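You operate a simulated robot arm through the tools that you are given. There is no shell and no other tool.

You run a simulated two-armed robot. Do the job below in one go: nothing can be reset, and whatever is moved stays where it is left.

TASK
Pack core 62 in the open carton and seal it under the press.
Fine: shut the lid, push the slide to its end, press the knob till the blue tab is on.
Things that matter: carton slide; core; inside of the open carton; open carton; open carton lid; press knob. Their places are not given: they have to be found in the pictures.

It is judged by the outcome, as a careful person would: the job done as asked, and still so three seconds after it is handed in. It fails if anything else is knocked over, pushed out of place, dropped, spilled or broken. Lids that push on must go on centred and level and be pressed home; caps that screw on are set level and turned clockwise until they are tight.

THE ROBOT
Two 7-joint arms with fingered hands on one trunk that stands fixed in place. Base frame: the origin is at the foot of the trunk, x ahead of it, y to its left, z up. Readings come in mm, degrees, newtons and seconds.
The left shoulder is at [20, 269, 1172], the right one opposite. Payload 5 kg a hand.
The TCP of each hand is the grasp point between the finger pads, 42 mm short of the fingertips. In the tool frame z runs along the fingers and y along their closing line. Largest opening 208 mm; the body of the gripper starts 119 mm behind the TCP. The gripper is a hand of 4 fingers: y runs from the thumb to the fingers, the wrist lies at [0, 0, -317] in the tool frame, and closing takes about 1.5 s.
Orientation is that of the tool frame in the base frame, as a unit quaternion [w, x, y, z]. With the fingers straight down and closing along the base's y, the tool's x points along the base's -x, its y along +y and its z along -z.

THE INTERFACE
- The arms move only by the tool move_arm. It takes "left_increments", "right_increments" or both (then of equal length, played together; a hand with none holds still); each is a list of rows, each a list of 6 numbers: the shift along the base's x, y, z in mm, then the turn, a rotation vector about the base's x, y, z in degrees. In form: [[x, y, z, rx, ry, rz], ...]. A call has 1 to 20 rows; each row is the pose to reach, as a shift and turn from the pose commanded when the call began. "left_gripper" and "right_gripper" are, for a hand that has rows, the closure, from 0 (fully open) to 1 (shut), set as the call begins (left out, the last holds). A row lasts 0.2 s, in which the tool goes at most 50 mm and 8.6 degrees; a call with a longer step from one row to the next is refused whole, and so is a gripper value outside its range. A pose out of reach is approached as far as the arm can. The call stops where the force on the tool passes 90 N (or 10 N more than at its start, if that is more) or the arm is blocked; 0.2 s more then pass. Each finger travels about 153 mm/s and halts on what it meets, pressing with about 30 N; the grip force reading is that of the motor and also rises with nothing between the fingers. The clock runs only during rows and for 0.2 s after the last one: add rows that repeat a pose to give the fingers time. The reply holds the time, the measured pose of the TCP, the force on the tool along the base axes, the opening and the grip force, in the units named above and with some noise, with the torque about the TCP (base axes, N m) and any sound that the robot's microphone picked up.
- Cameras (640 x 400 px; columns grow to the right, rows downward): "scene" is now at [165.9, 22.4, 1458.6]; the picture's right is [0.31, -0.95, 0.00], its down [-0.45, -0.15, -0.88] and it looks along [0.84, 0.27, -0.47] (base axes); focal length 214 px, centre (320, 200). "left" rides on the left gripper at [-93, 1, -146] in its tool frame; the picture's right is [-0.01, -1.00, 0.00], its down [0.84, -0.01, -0.54] and it looks along [0.54, -0.01, 0.84] (tool axes); focal length 280 px, centre (320, 200). "right" rides on the right gripper at [93, 1, -146] in its tool frame; the picture's right is [-0.02, 1.00, 0.00], its down [-0.84, -0.01, -0.54] and it looks along [-0.54, -0.01, 0.84] (tool axes); focal length 280 px, centre (320, 200).
- snapshot(camera): a new picture of that camera. It takes no simulated time.
- lift_body(by): slides the trunk up (or, below 0, down) by that many mm; the arms and the scene camera ride with it, the base frame stays. It gives what a move gives, with no picture.
- curl_fingers(finger1, finger2, finger3, thumb_bend, hand): sets how far each is bent, from 0 (flat) to 1 (curled in); at 0.3 the hand is open as for a grip, at 0.7 the pads meet at the TCP. One left out holds its place. A second passes; each finger stops where it meets its share of the squeeze, and holds until it gets a number again. A gripper value or a shape takes the hand back. It gives what a move gives, with no picture; readings hold the bend of each and the force on the fingers (four entries, about 0 where the hand has none), thumb and palm.
- hand_shape(shape, hand): the hand has 4 fingers and takes this shape, open, in about a second: jaw (thumb against the fingers, like two jaws); tri (thumb and two fingers); tip (a fingertip pinch); poke (one finger out to press); point (the index stretched); flat (the hand flat); cup (the hand cupped); fist (a fist). The gripper value then closes the fingers along that shape, each until it touches; the sizes above hold for jaw. It gives what a move gives, with no picture.
- turn_head(pan, tilt): turns the head with the scene camera to pan (to the left, within 80 degrees either way) and tilt (down, from -29 to 69), counted from straight ahead of the robot. It gives what a move gives.
- point_at(camera, pixels): for up to 12 pixels [column, row] of the newest picture of that camera ("zoom" is the newest enlarged one), the place [x, y, z] in the base frame of the surface seen there, good to about 2 mm, but the place of the scene camera against the robot may be out by one fixed shift of up to 18 mm in any direction. It takes no simulated time.
- inspect(camera, box): a new picture of the part [left, top, right, bottom] of that camera's present view, enlarged. It takes no simulated time.
- job_done(): hands the job in; it is judged then, once.

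Open the grippers and draw the arms clear of the work before you hand the job in, unless the task says otherwise.

The tools are called after "Call:" by a JSON object that holds its "fn" and its "kwargs". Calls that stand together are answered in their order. move_arm: Moves the arms, as the interface text tells. Its arguments: {"type":"object","properties":{"left_increments":{"type":"array","items":{"type":"array","items":{"type":"number"}}},"left_gripper":{"type":"number"},"right_increments":{"type":"array","items":{"type":"array","items":{"type":"number"}}},"right_gripper":{"type":"number"}},"required":[]} The other tools are called the same way: lift_body (by) slides the trunk up or down; hand_shape (shape, hand) gives the hand a shape; curl_fingers (finger1, finger2, finger3, thumb_bend, hand) moves the fingers one by one; turn_head (pan, tilt) turns the head that bears the scene camera; snapshot (camera) takes a picture; point_at (camera, pixels) gives the place of the surface under pixels of a picture; inspect (camera, box) takes an enlarged picture of a part of a camera's view; job_done () hands the job in.

At the start:

```text
clock: 0.0
left_eef_pos: [387.1, 262.5, 1410.0]
left_ee_rot: [0.0, -0.069, 0.998, -0.001]
left_force: [-0.6, 0.1, 0.4]
left_wrist_torque: [0.01, -0.02, 0.0]
left_finger_gap: 208.0
left_grasp_force: 0.1
left_shape: jaw
left_bend: [0.3, 0.3, 0.3, 0.3]
left_finger forces: [0.1, 0.1, 0.0, 0.0, 0.0, 0.0]
right_eef_pos: [548.8, -157.7, 1469.8]
right_ee_rot: [0.001, -0.068, 0.998, 0.0]
right_force: [-0.3, -0.5, 0.0]
right_wrist_torque: [0.0, 0.0, 0.01]
right_finger_gap: 207.6
right_grasp_force: 0.1
right_shape: jaw
right_bend: [0.3, 0.3, 0.3, 0.3]
right_finger forces: [0.0, 0.1, 0.0, 0.0, 0.1, 0.0]
trunk travel left (down, up): [-550.0, 71.0]
head pan, tilt: [18.0, 28.1]
```

scene: 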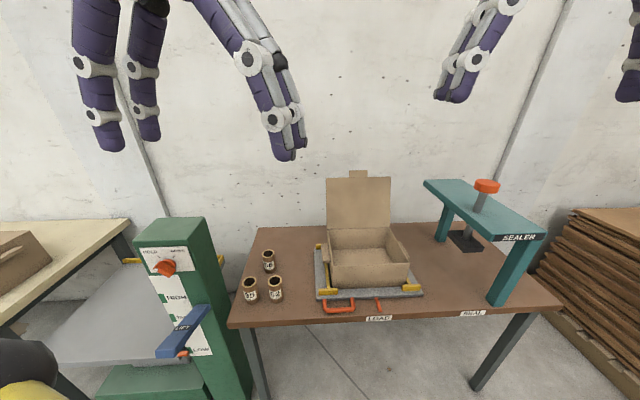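
right: 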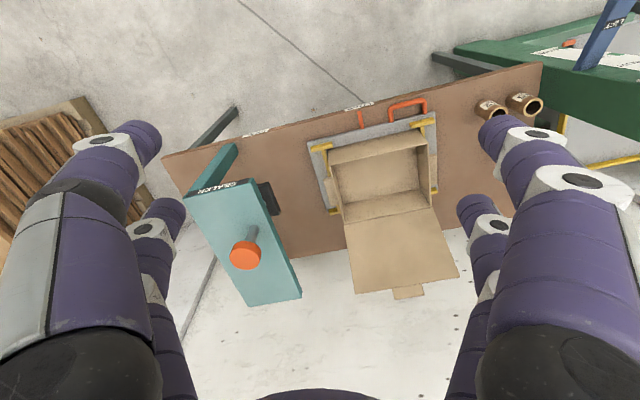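
left: 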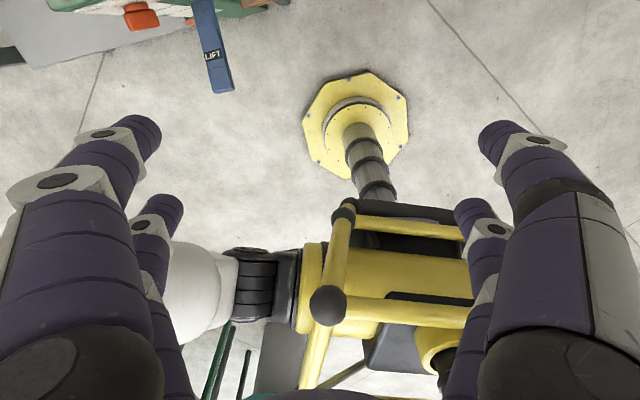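

The scene shows a table with three cores at (250,290), (275,288), (268,260), an open carton at (365,250) on a grey slide, and a teal sealer press with a red knob at (487,186). I zoom in on the cores, carton and press.

Call:
{"fn": "inspect", "kwargs": {"camera": "scene", "box": [225, 235, 325, 315]}}

Call:
{"fn": "inspect", "kwargs": {"camera": "scene", "box": [300, 160, 440, 330]}}

Call:
{"fn": "inspect", "kwargs": {"camera": "scene", "box": [410, 170, 570, 320]}}

```text
5.00 times, centred on (275, 275) of scene
```

zoom: 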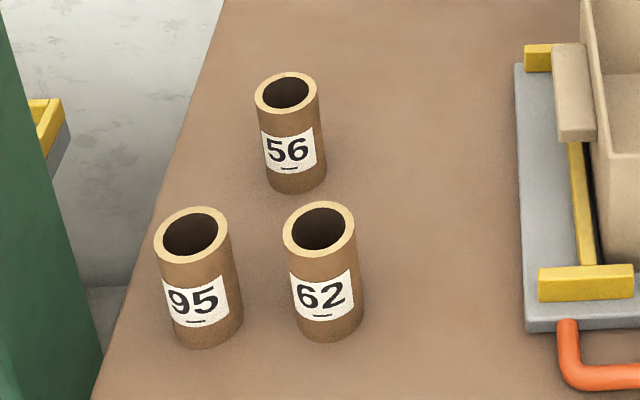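

```text
2.35 times, centred on (370, 245) of scene
```

zoom: 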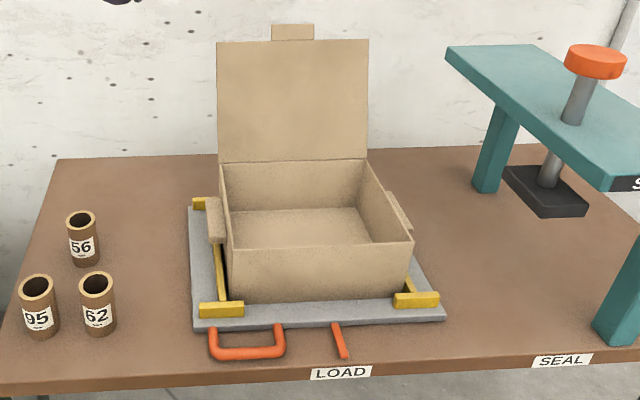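

```text
2.67 times, centred on (490, 245) of scene
```

zoom: 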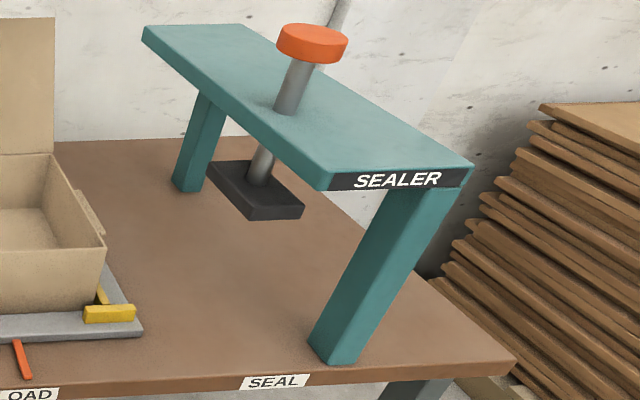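

Core 62 is the front-right one of the three (scene (275,288)). I now measure the places of the core, carton, slide and press with the scene camera.

Call:
{"fn": "snapshot", "kwargs": {"camera": "scene"}}

Call:
{"fn": "point_at", "kwargs": {"camera": "scene", "pixels": [[275, 292], [249, 292], [268, 265], [290, 300], [332, 270], [408, 262], [328, 230], [390, 230], [330, 180], [390, 180], [358, 173], [365, 257]]}}

Call:
{"fn": "point_at", "kwargs": {"camera": "scene", "pixels": [[325, 311], [355, 309], [340, 312], [379, 306], [410, 295], [487, 184], [465, 242], [440, 195], [520, 238], [505, 290], [320, 290], [470, 290]]}}

```text
taken
```

scene: 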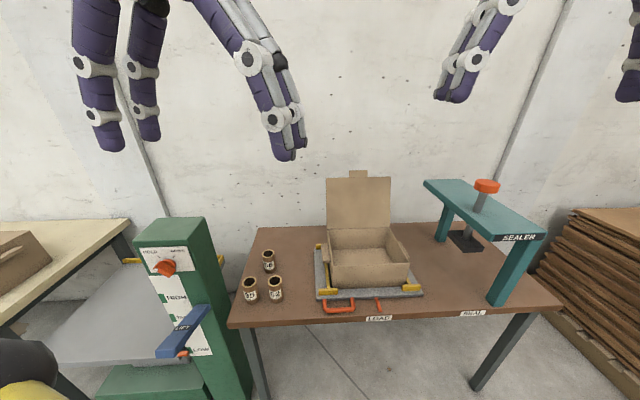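

```text
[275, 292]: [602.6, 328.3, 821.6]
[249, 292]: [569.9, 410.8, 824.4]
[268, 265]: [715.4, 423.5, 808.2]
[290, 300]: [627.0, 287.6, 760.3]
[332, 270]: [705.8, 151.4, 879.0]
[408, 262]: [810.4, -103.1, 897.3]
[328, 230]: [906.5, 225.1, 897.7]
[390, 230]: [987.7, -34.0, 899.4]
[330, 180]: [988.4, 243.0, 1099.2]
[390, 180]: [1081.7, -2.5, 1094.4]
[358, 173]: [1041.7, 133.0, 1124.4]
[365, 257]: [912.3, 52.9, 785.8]
```

```text
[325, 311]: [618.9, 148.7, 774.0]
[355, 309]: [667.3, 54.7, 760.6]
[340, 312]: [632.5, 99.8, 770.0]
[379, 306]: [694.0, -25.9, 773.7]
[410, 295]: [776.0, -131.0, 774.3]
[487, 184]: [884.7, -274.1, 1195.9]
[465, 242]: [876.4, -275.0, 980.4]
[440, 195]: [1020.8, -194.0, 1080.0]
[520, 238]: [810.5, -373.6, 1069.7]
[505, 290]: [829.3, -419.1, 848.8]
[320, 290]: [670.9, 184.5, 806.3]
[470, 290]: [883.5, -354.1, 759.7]
```

The table appears yawed relative to the base. I zoom in more on the carton and slide for geometric corner points.

Call:
{"fn": "inspect", "kwargs": {"camera": "scene", "box": [305, 215, 435, 325]}}

```text
3.64 times, centred on (370, 270) of scene
```

zoom: 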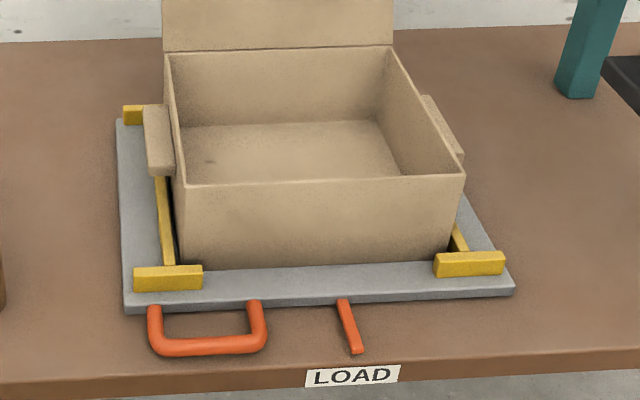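

Call:
{"fn": "point_at", "kwargs": {"camera": "zoom", "pixels": [[186, 187], [462, 178], [178, 262], [450, 246], [158, 320], [160, 349], [258, 341], [255, 308], [342, 305], [358, 350], [130, 306], [510, 290]]}}

Call:
{"fn": "point_at", "kwargs": {"camera": "zoom", "pixels": [[120, 122], [152, 110], [160, 165], [158, 140], [430, 100], [458, 150], [167, 56], [392, 50], [350, 376], [20, 385], [620, 355], [280, 150]]}}

```text
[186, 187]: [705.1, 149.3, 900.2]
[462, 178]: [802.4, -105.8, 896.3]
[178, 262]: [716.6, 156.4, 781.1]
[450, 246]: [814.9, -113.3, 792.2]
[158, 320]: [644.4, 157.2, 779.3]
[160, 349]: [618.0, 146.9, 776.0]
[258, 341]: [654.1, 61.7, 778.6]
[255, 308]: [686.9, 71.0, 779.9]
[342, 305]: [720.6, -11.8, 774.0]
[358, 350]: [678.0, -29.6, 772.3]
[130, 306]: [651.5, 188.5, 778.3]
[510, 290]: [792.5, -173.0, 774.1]
```

```text
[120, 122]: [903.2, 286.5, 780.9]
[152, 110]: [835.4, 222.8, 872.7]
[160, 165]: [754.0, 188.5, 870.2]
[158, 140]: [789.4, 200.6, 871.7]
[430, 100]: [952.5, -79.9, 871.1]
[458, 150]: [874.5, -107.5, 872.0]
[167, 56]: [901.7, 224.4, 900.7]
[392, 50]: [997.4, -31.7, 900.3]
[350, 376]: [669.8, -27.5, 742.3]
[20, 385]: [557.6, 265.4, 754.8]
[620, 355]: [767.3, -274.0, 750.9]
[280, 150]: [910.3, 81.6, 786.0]
```

The carton frame works out to: u (right along table) = (0.355,-0.935), v (away) = (0.935,0.355). To find the scene camera's fixed shift, I look at the same features with the right wrist camera: carton around (390,180), knob (246,255), cores (490,108),(525,105).

Call:
{"fn": "inspect", "kwargs": {"camera": "right", "box": [290, 80, 550, 310]}}

```text
1.74 times, centred on (420, 195) of right
```

zoom: 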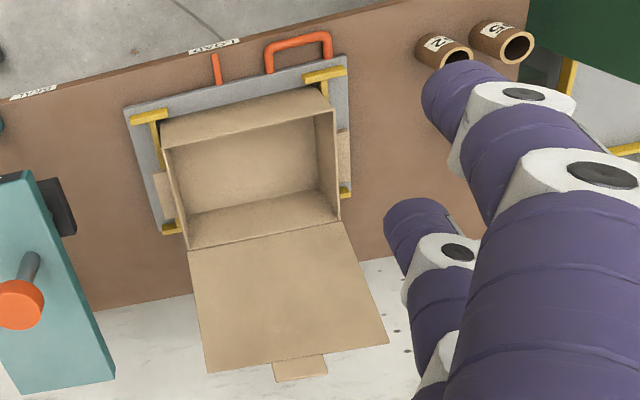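

In this flipped view the carton rim corners are at (331,108), (163,148), (190,247), (339,218). I measure them plus the handle and pointer.

Call:
{"fn": "point_at", "kwargs": {"camera": "zoom", "pixels": [[331, 109], [164, 148], [190, 244], [338, 217], [271, 70], [330, 55], [217, 80], [216, 55], [347, 57], [128, 112], [207, 370], [385, 340]]}}

Call:
{"fn": "point_at", "kwargs": {"camera": "zoom", "pixels": [[20, 303], [30, 270], [20, 88], [213, 46], [435, 43], [272, 358], [300, 372], [325, 355], [70, 300], [110, 375], [65, 215], [400, 170]]}}

```text
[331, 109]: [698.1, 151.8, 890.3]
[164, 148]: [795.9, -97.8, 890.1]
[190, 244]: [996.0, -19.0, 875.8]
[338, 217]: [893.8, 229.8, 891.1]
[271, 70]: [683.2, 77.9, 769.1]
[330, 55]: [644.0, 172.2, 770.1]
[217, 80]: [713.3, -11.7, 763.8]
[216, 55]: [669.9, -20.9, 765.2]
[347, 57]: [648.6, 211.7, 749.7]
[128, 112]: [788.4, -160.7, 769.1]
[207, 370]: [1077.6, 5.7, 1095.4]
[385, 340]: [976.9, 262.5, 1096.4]
```

```text
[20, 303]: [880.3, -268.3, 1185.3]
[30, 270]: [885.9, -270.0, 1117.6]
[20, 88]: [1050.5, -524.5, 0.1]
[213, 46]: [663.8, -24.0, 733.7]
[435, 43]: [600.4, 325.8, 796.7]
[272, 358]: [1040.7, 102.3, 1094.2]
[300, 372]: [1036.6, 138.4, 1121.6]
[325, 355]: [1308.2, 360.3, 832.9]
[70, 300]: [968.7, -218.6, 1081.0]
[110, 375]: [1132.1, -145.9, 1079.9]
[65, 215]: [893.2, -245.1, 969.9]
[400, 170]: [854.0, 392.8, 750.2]
```

Comparing the two cameras gives a scene shift of about (+7,-5,+10) mm, so table top ≈ 750, slide top ≈ 769, rim ≈ 890. Now I zoom on the cores to find core 62's rim accurately.

Call:
{"fn": "inspect", "kwargs": {"camera": "scene", "box": [235, 245, 299, 309]}}

```text
6.25 times, centred on (267, 277) of scene
```

zoom: 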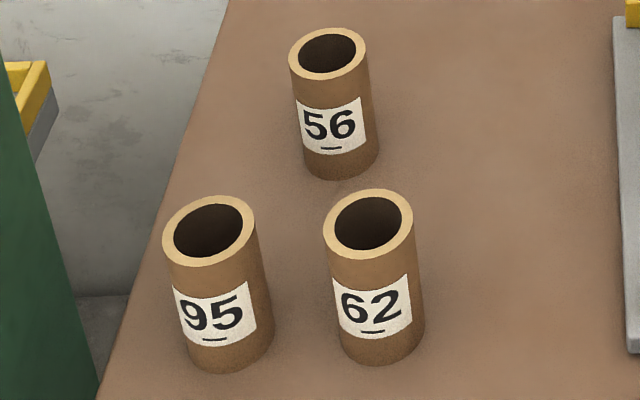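

Call:
{"fn": "point_at", "kwargs": {"camera": "zoom", "pixels": [[328, 235], [408, 212], [360, 253], [378, 193], [168, 242], [249, 217], [200, 261], [217, 199], [294, 66], [361, 48], [320, 78], [334, 32]]}}

Call:
{"fn": "point_at", "kwargs": {"camera": "zoom", "pixels": [[375, 362], [368, 340], [372, 300], [366, 270], [215, 370], [342, 178], [430, 340], [450, 200], [300, 340], [365, 235], [130, 330], [240, 40]]}}

```text
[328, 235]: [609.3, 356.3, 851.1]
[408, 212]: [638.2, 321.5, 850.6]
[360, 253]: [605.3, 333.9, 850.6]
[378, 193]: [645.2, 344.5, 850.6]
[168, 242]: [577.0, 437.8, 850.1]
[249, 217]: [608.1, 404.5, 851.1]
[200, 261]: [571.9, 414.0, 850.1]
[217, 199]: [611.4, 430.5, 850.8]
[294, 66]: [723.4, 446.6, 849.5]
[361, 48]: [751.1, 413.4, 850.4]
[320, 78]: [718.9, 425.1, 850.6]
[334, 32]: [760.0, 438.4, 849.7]
```

```text
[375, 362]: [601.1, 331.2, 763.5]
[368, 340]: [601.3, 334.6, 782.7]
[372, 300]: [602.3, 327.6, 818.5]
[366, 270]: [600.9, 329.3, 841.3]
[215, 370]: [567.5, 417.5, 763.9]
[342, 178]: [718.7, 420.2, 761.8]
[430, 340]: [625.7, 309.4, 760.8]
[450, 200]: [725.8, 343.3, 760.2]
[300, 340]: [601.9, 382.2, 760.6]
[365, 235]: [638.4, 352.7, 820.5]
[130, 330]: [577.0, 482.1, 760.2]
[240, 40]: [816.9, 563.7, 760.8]
```

Core 62's rim centre is about (624,339,850) in scene readings → true ≈ (617,344,840), diameter ≈ 50, height 90; core 95 is 88 mm away along -u, so I will close the fingers along v. I bring the left hand above core 62, turning it -77° about z.

Call:
{"fn": "move_arm", "kwargs": {"left_increments": [[19, 7, -28, 0, 0, -7], [38, 14, -56, 0, 0, -14], [57, 20, -84, 0, 0, -21], [76, 27, -112, 0, 0, -28], [95, 34, -140, 0, 0, -35], [114, 41, -168, 0, 0, -42], [133, 48, -196, 0, 0, -49], [152, 54, -224, 0, 0, -56], [171, 61, -252, 0, 0, -63], [190, 68, -280, 0, 0, -70], [210, 75, -310, 0, 0, -77], [210, 75, -310, 0, 0, -77]], "left_gripper": 0.3}}

Call:
{"fn": "snapshot", "kwargs": {"camera": "left"}}

Call:
{"fn": "snapshot", "kwargs": {"camera": "scene"}}

```text
clock: 2.6
left_eef_pos: [594.4, 336.4, 1103.3]
left_ee_rot: [0.0, 0.568, 0.823, 0.001]
left_force: [-0.9, -0.6, 0.1]
left_wrist_torque: [0.02, -0.05, 0.0]
left_finger_gap: 146.0
left_grasp_force: 0.1
left_shape: jaw
left_bend: [0.28, 0.28, 0.28, 0.6]
left_finger forces: [0.0, 0.0, 0.1, 0.1, 0.0, 0.0]
right_eef_pos: [546.9, -159.3, 1468.5]
right_ee_rot: [0.001, -0.067, 0.998, 0.0]
right_force: [-0.6, 0.2, -0.2]
right_wrist_torque: [0.04, -0.05, 0.03]
right_finger_gap: 207.8
right_grasp_force: 0.3
right_shape: jaw
right_bend: [0.3, 0.3, 0.3, 0.3]
right_finger forces: [0.1, 0.0, 0.0, 0.1, 0.0, 0.1]
trunk travel left (down, up): [-550.0, 71.0]
head pan, tilt: [18.0, 28.1]
```

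```text
taken
```

left: 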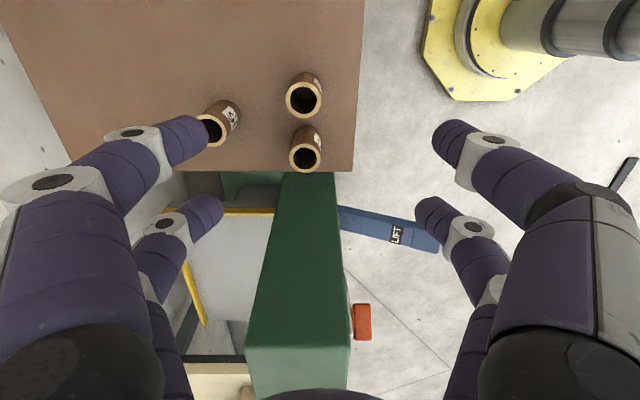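

```text
taken
```

scene: 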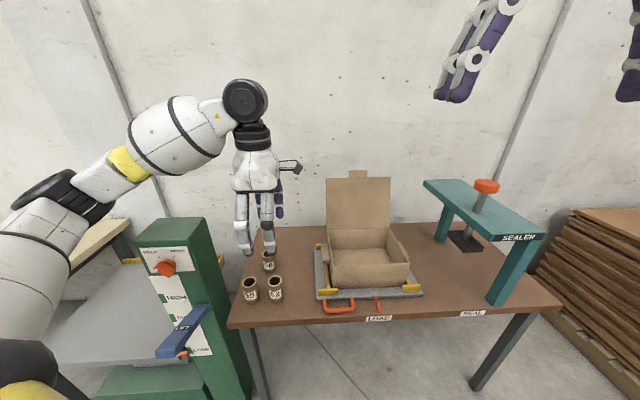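

The hand is above and tool y is along v. In the left picture cores are at (303,97) (should be 62), (306,155) (95), (218,125) (56); I zoom for exact rim points.

Call:
{"fn": "inspect", "kwargs": {"camera": "left", "box": [255, 60, 355, 180]}}

```text
3.33 times, centred on (305, 120) of left
```

zoom: 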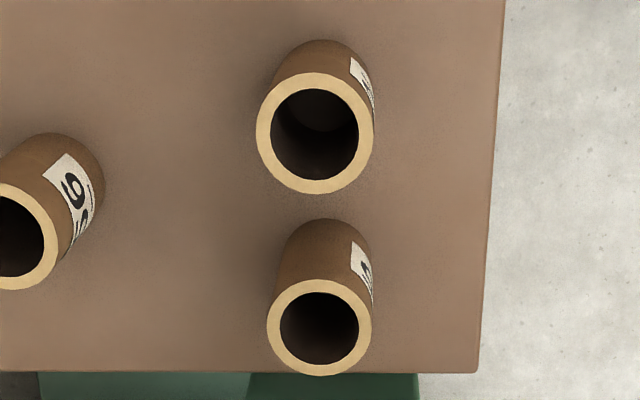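

Call:
{"fn": "point_at", "kwargs": {"camera": "zoom", "pixels": [[263, 135], [368, 130], [314, 79], [316, 187], [272, 328], [367, 325], [320, 286], [320, 369], [340, 200], [400, 250], [322, 110], [450, 60]]}}

```text
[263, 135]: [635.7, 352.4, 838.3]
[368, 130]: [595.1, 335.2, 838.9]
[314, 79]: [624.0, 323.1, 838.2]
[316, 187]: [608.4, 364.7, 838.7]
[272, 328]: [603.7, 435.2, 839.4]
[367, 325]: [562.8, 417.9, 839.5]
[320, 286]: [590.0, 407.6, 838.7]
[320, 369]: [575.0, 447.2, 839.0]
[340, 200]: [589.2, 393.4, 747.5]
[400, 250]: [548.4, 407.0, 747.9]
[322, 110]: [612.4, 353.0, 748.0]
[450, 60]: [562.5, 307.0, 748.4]
```

Core 62 centre is (616,344), top 838.5, table 748. I close to about half opening and come down to z≈900 over the core for a check.

Call:
{"fn": "move_arm", "kwargs": {"left_increments": [[10, 4, -40, 0, 0, 0], [21, 7, -80, 0, 0, 0], [21, 7, -120, 0, 0, 0], [21, 7, -160, 0, 0, 0], [21, 7, -190, 0, 0, 0], [21, 7, -190, 0, 0, 0]], "left_gripper": 0.5}}

Call:
{"fn": "snapshot", "kwargs": {"camera": "left"}}

Call:
{"fn": "inspect", "kwargs": {"camera": "scene", "box": [215, 170, 345, 320]}}

```text
clock: 4.2
left_eef_pos: [623.7, 341.9, 940.6]
left_ee_rot: [0.02, 0.565, 0.825, 0.013]
left_force: [-0.5, 0.4, -1.2]
left_wrist_torque: [-0.06, 0.06, -0.01]
left_finger_gap: 104.1
left_grasp_force: 0.2
left_shape: jaw
left_bend: [0.73, 0.73, 0.73, 0.7]
left_finger forces: [0.1, 0.0, 0.0, 0.0, 0.1, 0.0]
right_eef_pos: [540.8, -167.7, 1468.3]
right_ee_rot: [0.003, -0.069, 0.998, 0.004]
right_force: [0.5, -1.2, -0.2]
right_wrist_torque: [0.09, 0.08, 0.0]
right_finger_gap: 208.0
right_grasp_force: 0.0
right_shape: jaw
right_bend: [0.3, 0.3, 0.3, 0.3]
right_finger forces: [0.0, 0.1, 0.0, 0.0, 0.1, 0.0]
trunk travel left (down, up): [-550.0, 71.0]
head pan, tilt: [18.0, 28.1]
stopped in row 6 (left hand): the arm was blocked; the commanded pose is now the measured one
```

```text
taken
```

left: 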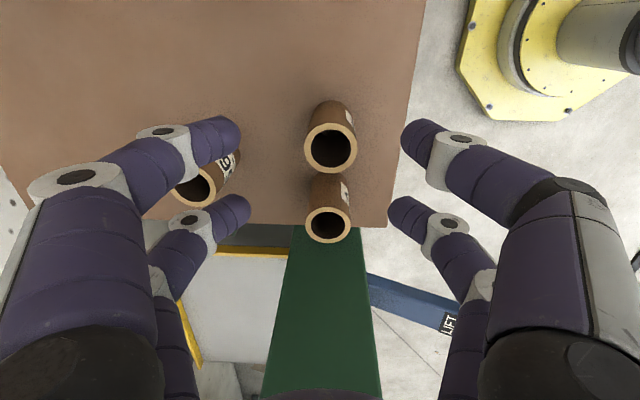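

```text
2.67 times, centred on (280, 245) of scene
```

zoom: 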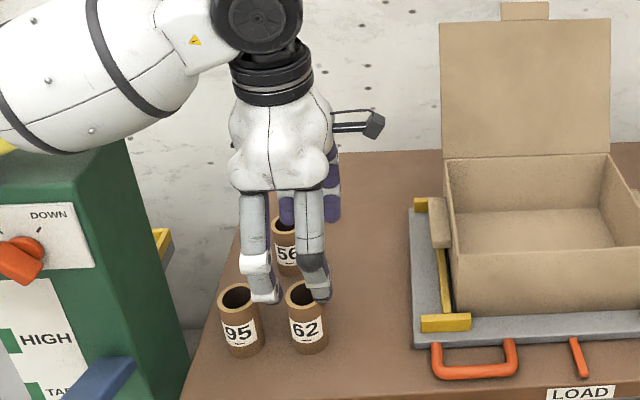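

The arm reports it was blocked at z≈940 with no tool force, so some part of the arm other than the hand is touching something, probably the green machine. I look at the whole scene with the head turned left.

Call:
{"fn": "turn_head", "kwargs": {"pan": 40, "tilt": 40}}

Call:
{"fn": "snapshot", "kwargs": {"camera": "scene"}}

```text
clock: 5.1
left_eef_pos: [622.9, 341.4, 939.1]
left_ee_rot: [0.016, 0.565, 0.825, 0.013]
left_force: [-0.1, -0.1, 0.4]
left_wrist_torque: [0.0, 0.03, 0.01]
left_finger_gap: 104.4
left_grasp_force: 0.1
left_shape: jaw
left_bend: [0.73, 0.73, 0.73, 0.7]
left_finger forces: [0.0, 0.1, 0.0, 0.0, 0.0, 0.0]
right_eef_pos: [541.6, -168.0, 1469.6]
right_ee_rot: [0.003, -0.068, 0.998, 0.004]
right_force: [-0.1, 1.1, -0.5]
right_wrist_torque: [0.0, -0.03, 0.0]
right_finger_gap: 208.1
right_grasp_force: 0.1
right_shape: jaw
right_bend: [0.3, 0.3, 0.3, 0.3]
right_finger forces: [0.0, 0.0, 0.1, 0.0, 0.1, 0.0]
trunk travel left (down, up): [-550.0, 71.0]
head pan, tilt: [40.0, 40.0]
```

```text
taken
```

scene: 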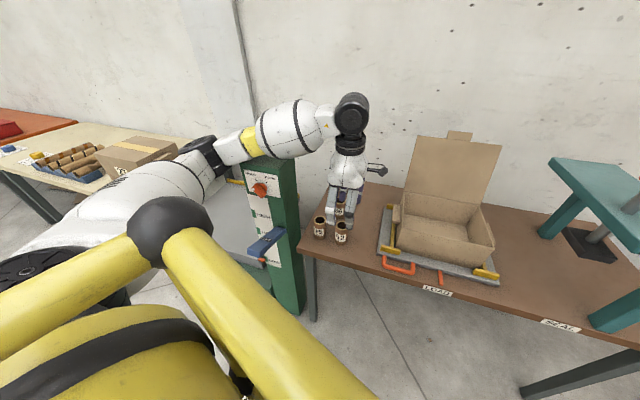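

The left forearm (around (270,135)) crosses right beside/over the green column top (270,165). I measure those to see which is touching.

Call:
{"fn": "inspect", "kwargs": {"camera": "scene", "box": [180, 80, 380, 220]}}

Call:
{"fn": "point_at", "kwargs": {"camera": "scene", "pixels": [[250, 166], [290, 164], [280, 157], [245, 172], [235, 145], [285, 125], [310, 115], [190, 165], [205, 150], [275, 235], [240, 215], [130, 190]]}}

```text
2.86 times, centred on (280, 150) of scene
```

zoom: 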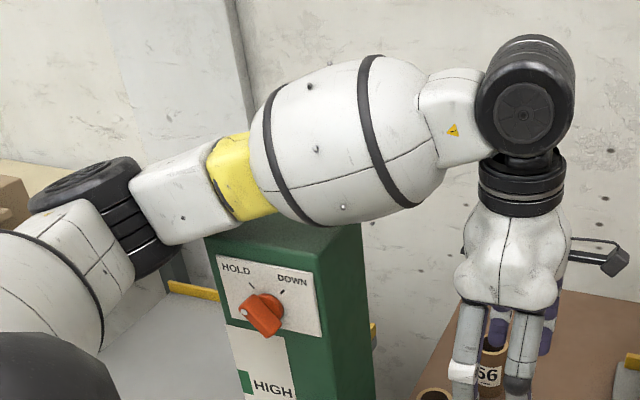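

```text
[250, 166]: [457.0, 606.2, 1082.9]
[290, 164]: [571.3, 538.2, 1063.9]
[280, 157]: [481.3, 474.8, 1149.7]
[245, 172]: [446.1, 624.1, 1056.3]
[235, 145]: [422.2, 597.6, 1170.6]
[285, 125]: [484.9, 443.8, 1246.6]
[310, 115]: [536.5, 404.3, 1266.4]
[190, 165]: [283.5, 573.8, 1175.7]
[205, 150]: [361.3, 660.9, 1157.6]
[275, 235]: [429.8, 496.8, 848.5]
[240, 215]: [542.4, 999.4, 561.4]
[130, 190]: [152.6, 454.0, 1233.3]
```

The forearm lies over the green column (top ≈1073), so the left arm cannot go lower there without pushing the machine. I back the left arm out along its path to its starting place and will take the core with the right hand instead.

Call:
{"fn": "move_arm", "kwargs": {"left_increments": [[0, 0, 40, 0, 0, 0], [-5, -1, 80, 0, 0, 0], [-10, -2, 120, 0, 0, 0], [-15, -4, 160, 0, 0, 0], [-36, -11, 188, 0, 0, 7], [-56, -18, 216, 0, 0, 14], [-76, -25, 244, 0, 0, 21], [-96, -32, 272, 0, 0, 28], [-116, -39, 300, 0, 0, 35], [-136, -46, 328, 0, 0, 42], [-156, -53, 356, 0, 0, 49], [-176, -60, 384, 0, 0, 56], [-196, -67, 412, 0, 0, 63], [-216, -74, 440, 0, 0, 70], [-236, -80, 469, 0, 0, 77], [-236, -80, 469, 0, 0, 77]], "left_gripper": 0.5}}

Call:
{"fn": "snapshot", "kwargs": {"camera": "scene"}}

```text
clock: 8.5
left_eef_pos: [389.2, 268.1, 1395.0]
left_ee_rot: [0.006, -0.07, 0.997, 0.013]
left_force: [0.8, 0.0, -0.8]
left_wrist_torque: [-0.06, 0.11, 0.03]
left_finger_gap: 104.0
left_grasp_force: 0.0
left_shape: jaw
left_bend: [0.73, 0.73, 0.73, 0.7]
left_finger forces: [0.0, 0.1, 0.0, 0.1, 0.0, 0.1]
right_eef_pos: [551.0, -158.1, 1467.3]
right_ee_rot: [-0.001, -0.067, 0.998, -0.001]
right_force: [1.3, -0.2, 0.5]
right_wrist_torque: [-0.08, 0.13, 0.02]
right_finger_gap: 207.9
right_grasp_force: 0.1
right_shape: jaw
right_bend: [0.3, 0.3, 0.3, 0.3]
right_finger forces: [0.0, 0.0, 0.1, 0.0, 0.0, 0.0]
trunk travel left (down, up): [-550.0, 71.0]
head pan, tilt: [40.0, 40.0]
```

```text
taken
```

scene: 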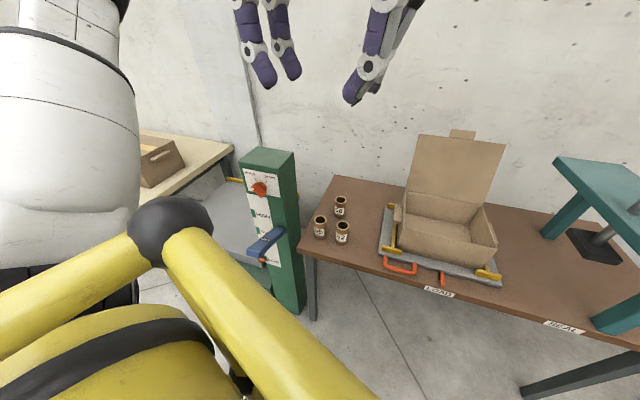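

The machine and cores look unmoved. I swing the right hand over toward core 62 at height z≈1150, turning it +103° so it closes along v, while the left hand moves a bit outward and up for room; first half of the way.

Call:
{"fn": "move_arm", "kwargs": {"right_increments": [[4, 36, -22, 0, 0, 7.3], [9, 72, -45, 0, 0, 14.6], [14, 108, -68, 0, 0, 22], [18, 144, -90, 0, 0, 29.3], [23, 180, -113, 0, 0, 36.6], [28, 216, -136, 0, 0, 44], [32, 250, -158, 0, 0, 51.5]], "left_increments": [[-5, 15, 5, 0, 0, 0], [-10, 30, 10, 0, 0, 0], [-15, 45, 15, 0, 0, 0], [-20, 60, 20, 0, 0, 0], [-25, 70, 25, 0, 0, 0], [-30, 80, 30, 0, 0, 0], [-30, 80, 30, 0, 0, 0]], "right_gripper": 0.5}}

Call:
{"fn": "snapshot", "kwargs": {"camera": "scene"}}

```text
clock: 10.1
left_eef_pos: [361.6, 348.7, 1425.4]
left_ee_rot: [0.005, -0.07, 0.997, 0.013]
left_force: [2.7, 0.8, -0.5]
left_wrist_torque: [-0.14, 0.25, 0.0]
left_finger_gap: 104.2
left_grasp_force: 0.1
left_shape: jaw
left_bend: [0.73, 0.73, 0.73, 0.7]
left_finger forces: [0.1, 0.0, 0.0, 0.1, 0.1, 0.0]
right_eef_pos: [580.7, 94.6, 1312.3]
right_ee_rot: [-0.001, -0.495, 0.869, 0.0]
right_force: [1.4, 0.7, -0.5]
right_wrist_torque: [-0.06, 0.14, 0.0]
right_finger_gap: 104.4
right_grasp_force: 0.0
right_shape: jaw
right_bend: [0.73, 0.73, 0.73, 0.7]
right_finger forces: [0.1, 0.0, 0.0, 0.0, 0.1, 0.1]
trunk travel left (down, up): [-550.0, 71.0]
head pan, tilt: [40.0, 40.0]
```

```text
taken
```

scene: 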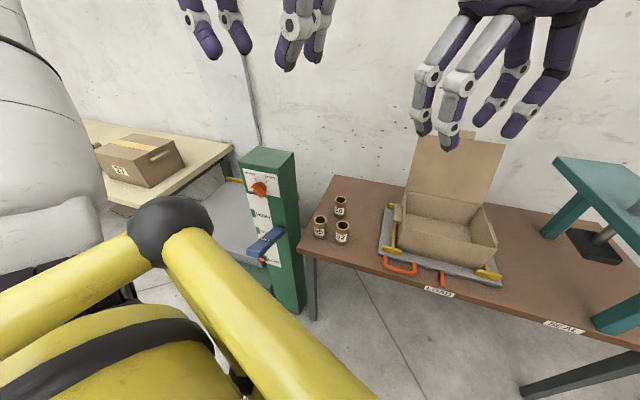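

Halfway is clear; the right hand is at (581,95,1312). I continue to above core 62.

Call:
{"fn": "move_arm", "kwargs": {"right_increments": [[5, 36, -23, 0, 0, 7.3], [10, 72, -46, 0, 0, 14.6], [15, 108, -69, 0, 0, 22], [20, 144, -92, 0, 0, 29.3], [25, 180, -115, 0, 0, 36.6], [30, 216, -138, 0, 0, 44], [34, 250, -162, 0, 0, 51.5], [34, 250, -162, 0, 0, 51.5]], "right_gripper": 0.5}}

Call:
{"fn": "snapshot", "kwargs": {"camera": "scene"}}

Call:
{"fn": "snapshot", "kwargs": {"camera": "right"}}

```text
clock: 12.1
left_eef_pos: [362.8, 347.3, 1426.4]
left_ee_rot: [0.005, -0.07, 0.997, 0.012]
left_force: [2.5, 1.8, -1.1]
left_wrist_torque: [-0.21, 0.34, 0.02]
left_finger_gap: 103.9
left_grasp_force: 0.0
left_shape: jaw
left_bend: [0.73, 0.73, 0.73, 0.7]
left_finger forces: [0.1, 0.1, 0.0, 0.0, 0.1, 0.0]
right_eef_pos: [660.0, 250.1, 1162.5]
right_ee_rot: [-0.019, 0.792, -0.611, -0.013]
right_force: [1.3, 1.2, -1.3]
right_wrist_torque: [-0.18, 0.21, 0.02]
right_finger_gap: 104.1
right_grasp_force: 0.1
right_shape: jaw
right_bend: [0.73, 0.73, 0.73, 0.7]
right_finger forces: [0.0, 0.0, 0.0, 0.1, 0.1, 0.1]
right hand out of reach, approached as far as the arm can: row 6, 7, 8
trunk travel left (down, up): [-550.0, 71.0]
head pan, tilt: [40.0, 40.0]
stopped in row 8 (right hand): the arm was blocked; the commanded pose is now the measured one
```

```text
taken
```

scene: 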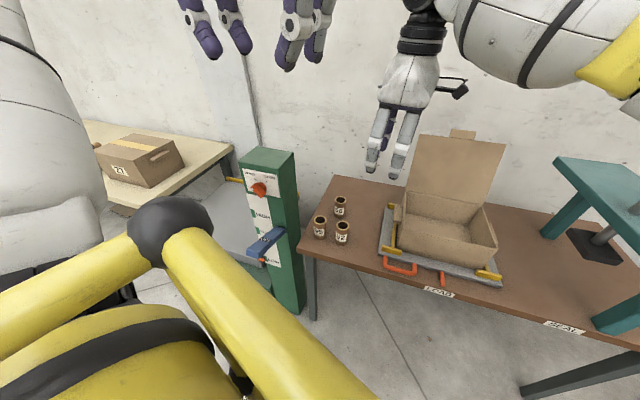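

```text
taken
```

right: 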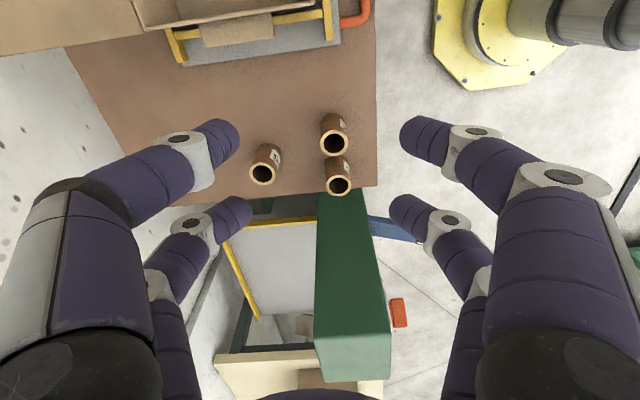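

At height the straight-down pose is out of the right arm's reach; it reaches farther when the wrist is at shoulder height. I lower first to z≈930 and then go sideways toward (616,344), also removing the 2.6° tilt.

Call:
{"fn": "move_arm", "kwargs": {"right_increments": [[-5, 5, -45, -0.6, 0, 1], [-8, 10, -90, -1.2, 0, 2], [-10, 20, -135, -1.8, 0, 3], [-15, 30, -175, -2.4, 0, 4], [-20, 45, -205, -2.6, 0, 5], [-28, 65, -225, -2.6, 0, 6], [-36, 80, -235, -2.6, 0, 6], [-44, 94, -235, -2.6, 0, 6], [-44, 94, -235, -2.6, 0, 6]], "right_gripper": 0.5}}

Call:
{"fn": "snapshot", "kwargs": {"camera": "scene"}}

Call:
{"fn": "snapshot", "kwargs": {"camera": "right"}}

```text
clock: 14.3
left_eef_pos: [360.3, 345.4, 1428.2]
left_ee_rot: [0.007, -0.069, 0.997, 0.014]
left_force: [0.4, -0.7, 1.0]
left_wrist_torque: [0.12, 0.11, -0.01]
left_finger_gap: 104.2
left_grasp_force: 0.0
left_shape: jaw
left_bend: [0.73, 0.73, 0.73, 0.7]
left_finger forces: [0.1, 0.0, 0.0, 0.0, 0.1, 0.0]
right_eef_pos: [686.3, 265.3, 934.7]
right_ee_rot: [-0.007, 0.792, -0.61, -0.003]
right_force: [-0.1, -0.6, 1.0]
right_wrist_torque: [0.04, 0.04, -0.01]
right_finger_gap: 103.9
right_grasp_force: 0.1
right_shape: jaw
right_bend: [0.73, 0.73, 0.73, 0.7]
right_finger forces: [0.0, 0.1, 0.0, 0.0, 0.0, 0.1]
right hand out of reach, approached as far as the arm can: row 7, 8, 9
trunk travel left (down, up): [-550.0, 71.0]
head pan, tilt: [40.0, 40.0]
stopped in row 9 (right hand): the arm was blocked; the commanded pose is now the measured one
```

```text
taken
```

scene: 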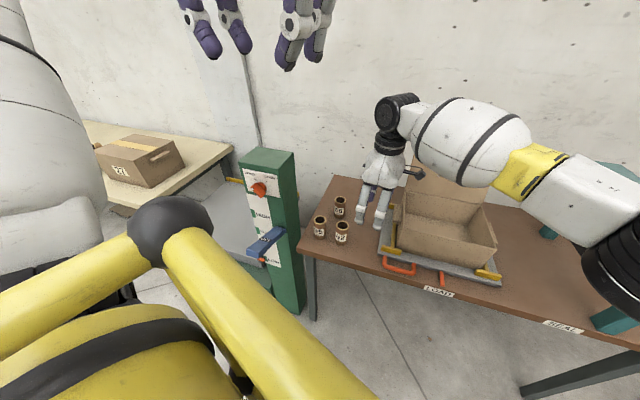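

```text
taken
```

right: 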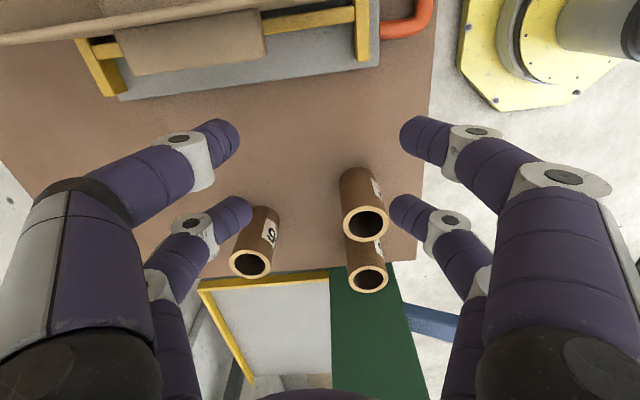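

The right arm stops short again at (686,265). I check where its elbow is relative to the sealer by turning the head.

Call:
{"fn": "turn_head", "kwargs": {"pan": 5, "tilt": 30}}

Call:
{"fn": "snapshot", "kwargs": {"camera": "scene"}}

```text
clock: 15.3
left_eef_pos: [359.2, 347.2, 1428.2]
left_ee_rot: [0.007, -0.07, 0.997, 0.012]
left_force: [0.9, 0.7, 1.1]
left_wrist_torque: [-0.03, 0.01, 0.02]
left_finger_gap: 103.9
left_grasp_force: 0.0
left_shape: jaw
left_bend: [0.73, 0.73, 0.73, 0.7]
left_finger forces: [0.0, 0.0, 0.0, 0.0, 0.0, 0.0]
right_eef_pos: [686.1, 267.2, 936.0]
right_ee_rot: [-0.007, 0.792, -0.61, -0.003]
right_force: [-0.7, -0.1, -0.5]
right_wrist_torque: [-0.02, 0.0, -0.04]
right_finger_gap: 104.2
right_grasp_force: 0.1
right_shape: jaw
right_bend: [0.73, 0.73, 0.73, 0.7]
right_finger forces: [0.0, 0.1, 0.1, 0.0, 0.1, 0.1]
trunk travel left (down, up): [-550.0, 71.0]
head pan, tilt: [5.0, 30.0]
```

```text
taken
```

scene: 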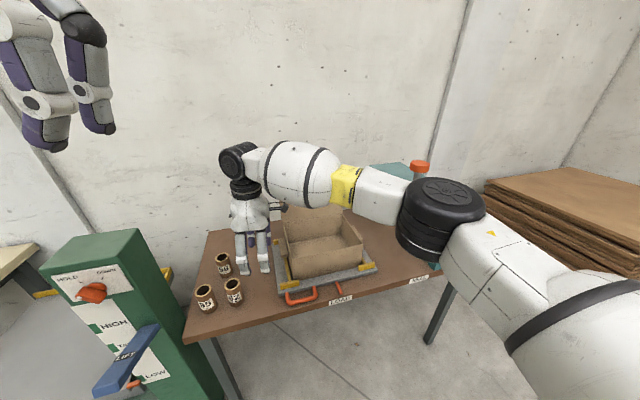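

Call:
{"fn": "point_at", "kwargs": {"camera": "scene", "pixels": [[440, 210], [420, 240], [410, 190], [475, 250], [540, 300], [380, 190], [350, 190], [300, 175], [240, 165], [247, 195], [420, 168], [395, 170]]}}

Call:
{"fn": "inspect", "kwargs": {"camera": "scene", "box": [330, 130, 530, 300]}}

```text
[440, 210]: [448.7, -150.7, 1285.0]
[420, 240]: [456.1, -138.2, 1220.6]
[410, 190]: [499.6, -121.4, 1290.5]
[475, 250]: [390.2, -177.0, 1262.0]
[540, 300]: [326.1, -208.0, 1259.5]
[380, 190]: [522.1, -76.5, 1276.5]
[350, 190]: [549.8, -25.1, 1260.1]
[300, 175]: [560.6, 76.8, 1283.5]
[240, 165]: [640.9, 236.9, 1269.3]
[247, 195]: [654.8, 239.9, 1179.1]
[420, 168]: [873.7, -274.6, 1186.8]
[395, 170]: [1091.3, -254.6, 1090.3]
```

```text
2.35 times, centred on (430, 215) of scene
```

zoom: 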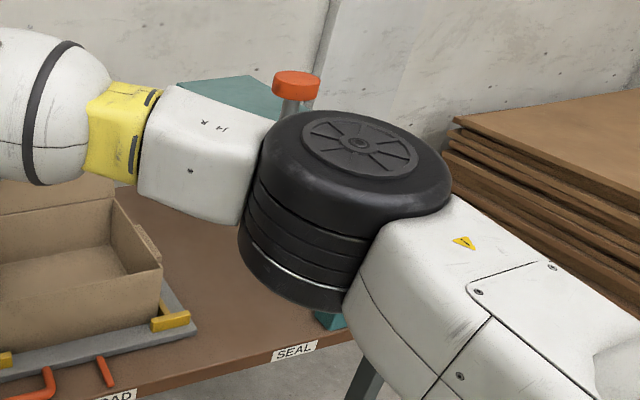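

The elbow is at about (460,-140,1250), well clear of the sealer; the limit is a joint range, not contact. I tilt the hand 30° about v (wrist toward the right, fingers pointing down-left) so the wrist needs less reach, and move toward the core at z≈935.

Call:
{"fn": "move_arm", "kwargs": {"right_increments": [[-5, 5, 5, 7.1, 2.3, 1.5], [-15, 15, 5, 14.3, 4.6, 3], [-25, 30, 5, 21.4, 6.9, 4.5], [-40, 48, 0, 28.6, 9.2, 6], [-55, 63, 0, 28.6, 9.2, 6], [-70, 77, 0, 28.6, 9.2, 6], [-70, 77, 0, 28.6, 9.2, 6]], "right_gripper": 0.5}}

Call:
{"fn": "snapshot", "kwargs": {"camera": "scene"}}

Call:
{"fn": "snapshot", "kwargs": {"camera": "right"}}

```text
clock: 16.9
left_eef_pos: [360.1, 346.4, 1427.9]
left_ee_rot: [0.006, -0.07, 0.997, 0.013]
left_force: [-0.7, 0.5, -0.1]
left_wrist_torque: [0.02, -0.01, 0.01]
left_finger_gap: 104.2
left_grasp_force: 0.0
left_shape: jaw
left_bend: [0.73, 0.73, 0.73, 0.7]
left_finger forces: [0.0, 0.0, 0.0, 0.0, 0.0, 0.0]
right_eef_pos: [611.2, 348.5, 934.8]
right_ee_rot: [-0.155, 0.795, -0.545, -0.216]
right_force: [0.4, -0.8, -0.1]
right_wrist_torque: [-0.02, -0.03, 0.0]
right_finger_gap: 103.7
right_grasp_force: 0.0
right_shape: jaw
right_bend: [0.73, 0.73, 0.73, 0.7]
right_finger forces: [0.0, 0.0, 0.1, 0.0, 0.1, 0.0]
trunk travel left (down, up): [-550.0, 71.0]
head pan, tilt: [5.0, 30.0]
```

```text
taken
```

scene: 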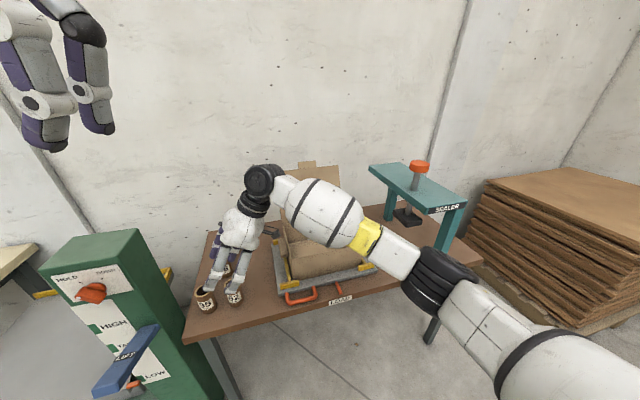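

```text
taken
```

right: 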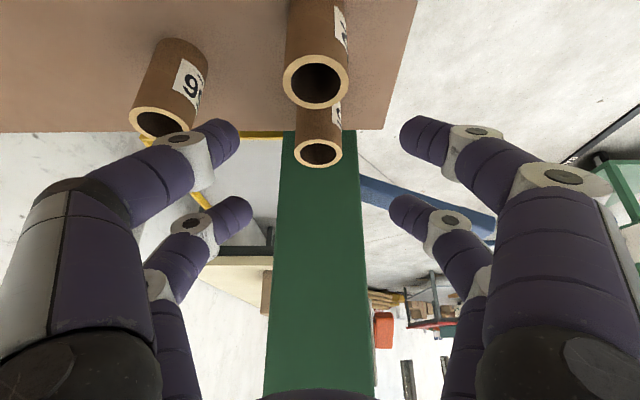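

Reached (611,348,935) with tool y along -v and fingers tilted 31° toward -u. I verify the core rim with the right camera: core 62's mouth at (316,80).

Call:
{"fn": "inspect", "kwargs": {"camera": "right", "box": [260, 30, 380, 180]}}

Call:
{"fn": "point_at", "kwargs": {"camera": "right", "pixels": [[286, 80], [346, 78], [316, 59], [316, 104], [340, 25], [297, 152], [341, 150], [320, 165]]}}

```text
2.67 times, centred on (320, 105) of right
```

zoom: 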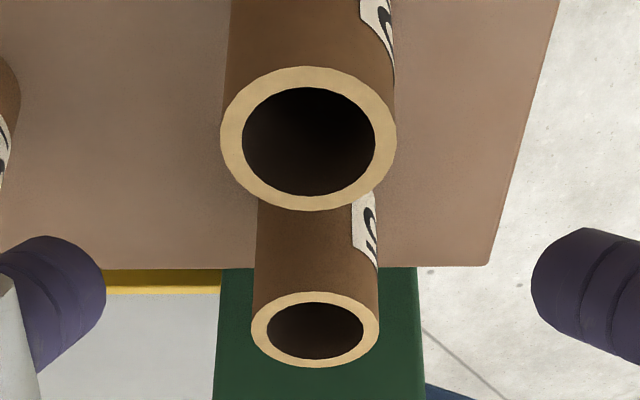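

```text
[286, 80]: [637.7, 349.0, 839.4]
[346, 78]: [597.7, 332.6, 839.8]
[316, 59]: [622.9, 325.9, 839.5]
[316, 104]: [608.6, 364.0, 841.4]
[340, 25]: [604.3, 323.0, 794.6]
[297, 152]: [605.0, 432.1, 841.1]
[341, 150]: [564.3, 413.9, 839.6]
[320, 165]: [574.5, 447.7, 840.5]
```

Core axis confirmed at ≈(616,343.5), top 840. I descend to z≈812 with the fingers half open, straddling the core along v.

Call:
{"fn": "move_arm", "kwargs": {"right_increments": [[5, -5, -30, 0, 0, 0], [5, -5, -60, 0, 0, 0], [5, -5, -90, 0, 0, 0], [5, -5, -122, 0, 0, 0], [5, -5, -122, 0, 0, 0]], "right_gripper": 0.5}}

Call:
{"fn": "snapshot", "kwargs": {"camera": "right"}}

Call:
{"fn": "inspect", "kwargs": {"camera": "scene", "box": [170, 210, 310, 330]}}

```text
clock: 18.1
left_eef_pos: [359.2, 346.2, 1428.4]
left_ee_rot: [0.008, -0.069, 0.997, 0.013]
left_force: [0.7, 0.7, 0.5]
left_wrist_torque: [0.03, 0.02, 0.02]
left_finger_gap: 104.0
left_grasp_force: 0.0
left_shape: jaw
left_bend: [0.73, 0.73, 0.73, 0.7]
left_finger forces: [0.1, 0.1, 0.0, 0.1, 0.0, 0.1]
right_eef_pos: [616.0, 344.9, 812.8]
right_ee_rot: [-0.154, 0.796, -0.544, -0.216]
right_force: [0.2, 0.1, -0.2]
right_wrist_torque: [-0.01, -0.01, 0.0]
right_finger_gap: 104.1
right_grasp_force: 0.1
right_shape: jaw
right_bend: [0.73, 0.73, 0.73, 0.7]
right_finger forces: [0.0, 0.0, 0.1, 0.1, 0.0, 0.1]
trunk travel left (down, up): [-550.0, 71.0]
head pan, tilt: [5.0, 30.0]
```

```text
taken
```

right: 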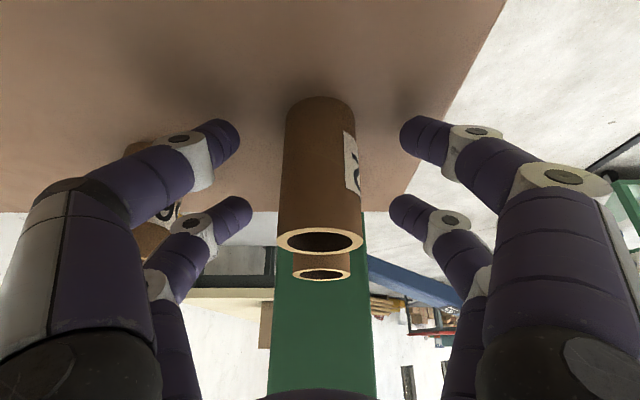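

```text
3.33 times, centred on (240, 270) of scene
```

zoom: 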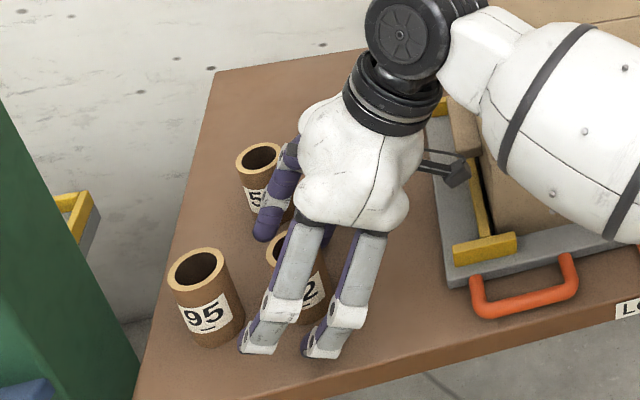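

The core sits centred between the finger pairs (core at column 320, tips at 235 and 400). I close the hand on it.

Call:
{"fn": "move_arm", "kwargs": {"right_increments": [[0, 0, 0, 0, 0, 0], [0, 0, 0, 0, 0, 0], [0, 0, 0, 0, 0, 0], [0, 0, 0, 0, 0, 0], [0, 0, 0, 0, 0, 0], [0, 0, 0, 0, 0, 0], [0, 0, 0, 0, 0, 0], [0, 0, 0, 0, 0, 0]], "right_gripper": 1.0}}

Call:
{"fn": "snapshot", "kwargs": {"camera": "right"}}

Call:
{"fn": "inspect", "kwargs": {"camera": "scene", "box": [170, 210, 310, 330]}}

```text
clock: 19.9
left_eef_pos: [358.5, 346.4, 1428.0]
left_ee_rot: [0.007, -0.07, 0.997, 0.013]
left_force: [0.8, 0.3, 0.0]
left_wrist_torque: [0.0, 0.04, 0.01]
left_finger_gap: 104.0
left_grasp_force: 0.0
left_shape: jaw
left_bend: [0.73, 0.73, 0.73, 0.7]
left_finger forces: [0.0, 0.0, 0.1, 0.1, 0.0, 0.0]
right_eef_pos: [616.9, 345.3, 812.9]
right_ee_rot: [-0.155, 0.796, -0.545, -0.216]
right_force: [-0.5, -0.2, 0.1]
right_wrist_torque: [0.04, -0.03, -0.01]
right_finger_gap: 21.4
right_grasp_force: 30.2
right_shape: jaw
right_bend: [0.73, 0.7, 0.7, 0.7]
right_finger forces: [24.0, 0.0, 0.0, 0.2, 24.2, 0.0]
trunk travel left (down, up): [-550.0, 71.0]
head pan, tilt: [5.0, 30.0]
```

```text
taken
```

right: 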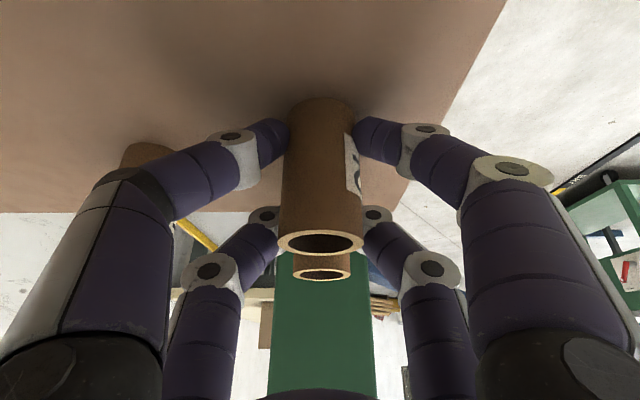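

```text
3.33 times, centred on (240, 270) of scene
```

zoom: 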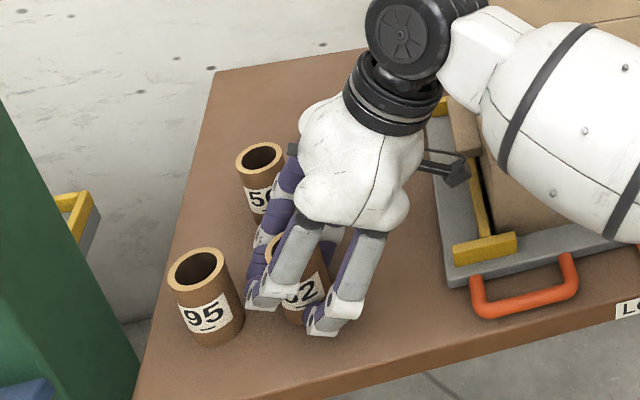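

Forces of 24 N on finger 1 and thumb show a pinch, but with the tilt it is at the fingertips, low on the core (≈25 mm above its foot, below its centre of mass). I reopen, raise the hand 28 mm and regrip so the pinch is just above mid-height.

Call:
{"fn": "move_arm", "kwargs": {"right_increments": [[0, 0, 0, 0, 0, 0], [0, 0, 0, 0, 0, 0], [0, 0, 0, 0, 0, 0], [0, 0, 0, 0, 0, 0], [0, 0, 14, 0, 0, 0], [0, 0, 28, 0, 0, 0], [0, 0, 28, 0, 0, 0]], "right_gripper": 0.5}}

Call:
{"fn": "snapshot", "kwargs": {"camera": "right"}}

```text
clock: 21.5
left_eef_pos: [359.3, 346.1, 1428.1]
left_ee_rot: [0.007, -0.07, 0.997, 0.012]
left_force: [-0.5, 0.6, 0.0]
left_wrist_torque: [0.03, 0.0, -0.02]
left_finger_gap: 104.1
left_grasp_force: 0.0
left_shape: jaw
left_bend: [0.73, 0.73, 0.73, 0.7]
left_finger forces: [0.0, 0.0, 0.0, 0.1, 0.0, 0.0]
right_eef_pos: [614.1, 342.0, 839.9]
right_ee_rot: [-0.154, 0.796, -0.545, -0.216]
right_force: [-0.1, -1.0, -0.5]
right_wrist_torque: [0.03, -0.01, 0.02]
right_finger_gap: 103.4
right_grasp_force: 0.0
right_shape: jaw
right_bend: [0.73, 0.73, 0.73, 0.7]
right_finger forces: [0.1, 0.1, 0.0, 0.0, 0.1, 0.1]
trunk travel left (down, up): [-550.0, 71.0]
head pan, tilt: [5.0, 30.0]
```

```text
taken
```

right: 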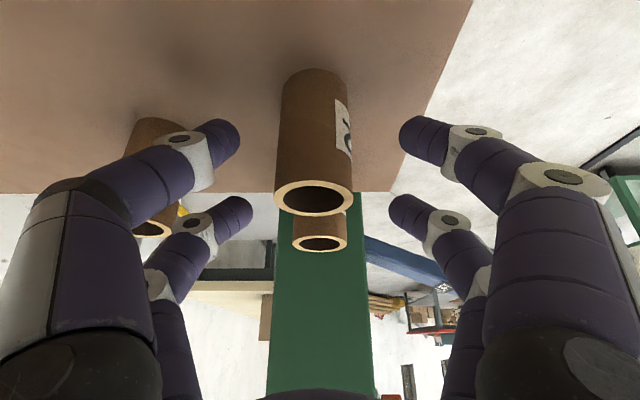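

The core still stands. I check its rim position again before regripping.

Call:
{"fn": "point_at", "kwargs": {"camera": "right", "pixels": [[278, 199], [350, 195], [314, 183], [314, 213], [300, 120], [330, 120]]}}

```text
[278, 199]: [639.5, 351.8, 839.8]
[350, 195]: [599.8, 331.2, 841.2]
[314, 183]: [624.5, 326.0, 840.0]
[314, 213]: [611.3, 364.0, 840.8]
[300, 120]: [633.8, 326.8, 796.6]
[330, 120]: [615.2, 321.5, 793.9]
```

The core axis is now (618.8,343); I shift the hand 4.5 mm in x to centre and close.

Call:
{"fn": "move_arm", "kwargs": {"right_increments": [[4, 1.5, 0, 0, 0, 0], [4, 1.5, 0, 0, 0, 0], [4, 1.5, 0, 0, 0, 0], [4, 1.5, 0, 0, 0, 0], [4, 1.5, 0, 0, 0, 0], [4, 1.5, 0, 0, 0, 0], [4, 1.5, 0, 0, 0, 0], [4, 1.5, 0, 0, 0, 0], [4, 1.5, 0, 0, 0, 0]], "right_gripper": 1.0}}

Call:
{"fn": "snapshot", "kwargs": {"camera": "right"}}

```text
clock: 23.5
left_eef_pos: [358.7, 346.5, 1428.5]
left_ee_rot: [0.006, -0.07, 0.997, 0.013]
left_force: [-1.0, -0.2, -0.1]
left_wrist_torque: [-0.02, 0.02, 0.0]
left_finger_gap: 104.3
left_grasp_force: 0.0
left_shape: jaw
left_bend: [0.73, 0.73, 0.73, 0.7]
left_finger forces: [0.0, 0.1, 0.1, 0.0, 0.0, 0.0]
right_eef_pos: [619.6, 343.9, 842.2]
right_ee_rot: [-0.154, 0.796, -0.544, -0.216]
right_force: [0.6, 0.9, 0.3]
right_wrist_torque: [0.02, -0.02, 0.0]
right_finger_gap: 21.8
right_grasp_force: 30.7
right_shape: jaw
right_bend: [0.73, 0.7, 0.7, 0.7]
right_finger forces: [24.1, 0.0, 0.1, 0.1, 24.6, 0.0]
trunk travel left (down, up): [-550.0, 71.0]
head pan, tilt: [5.0, 30.0]
```

```text
taken
```

right: 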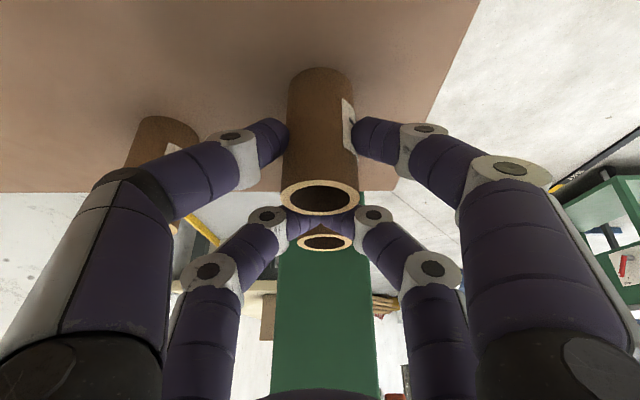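

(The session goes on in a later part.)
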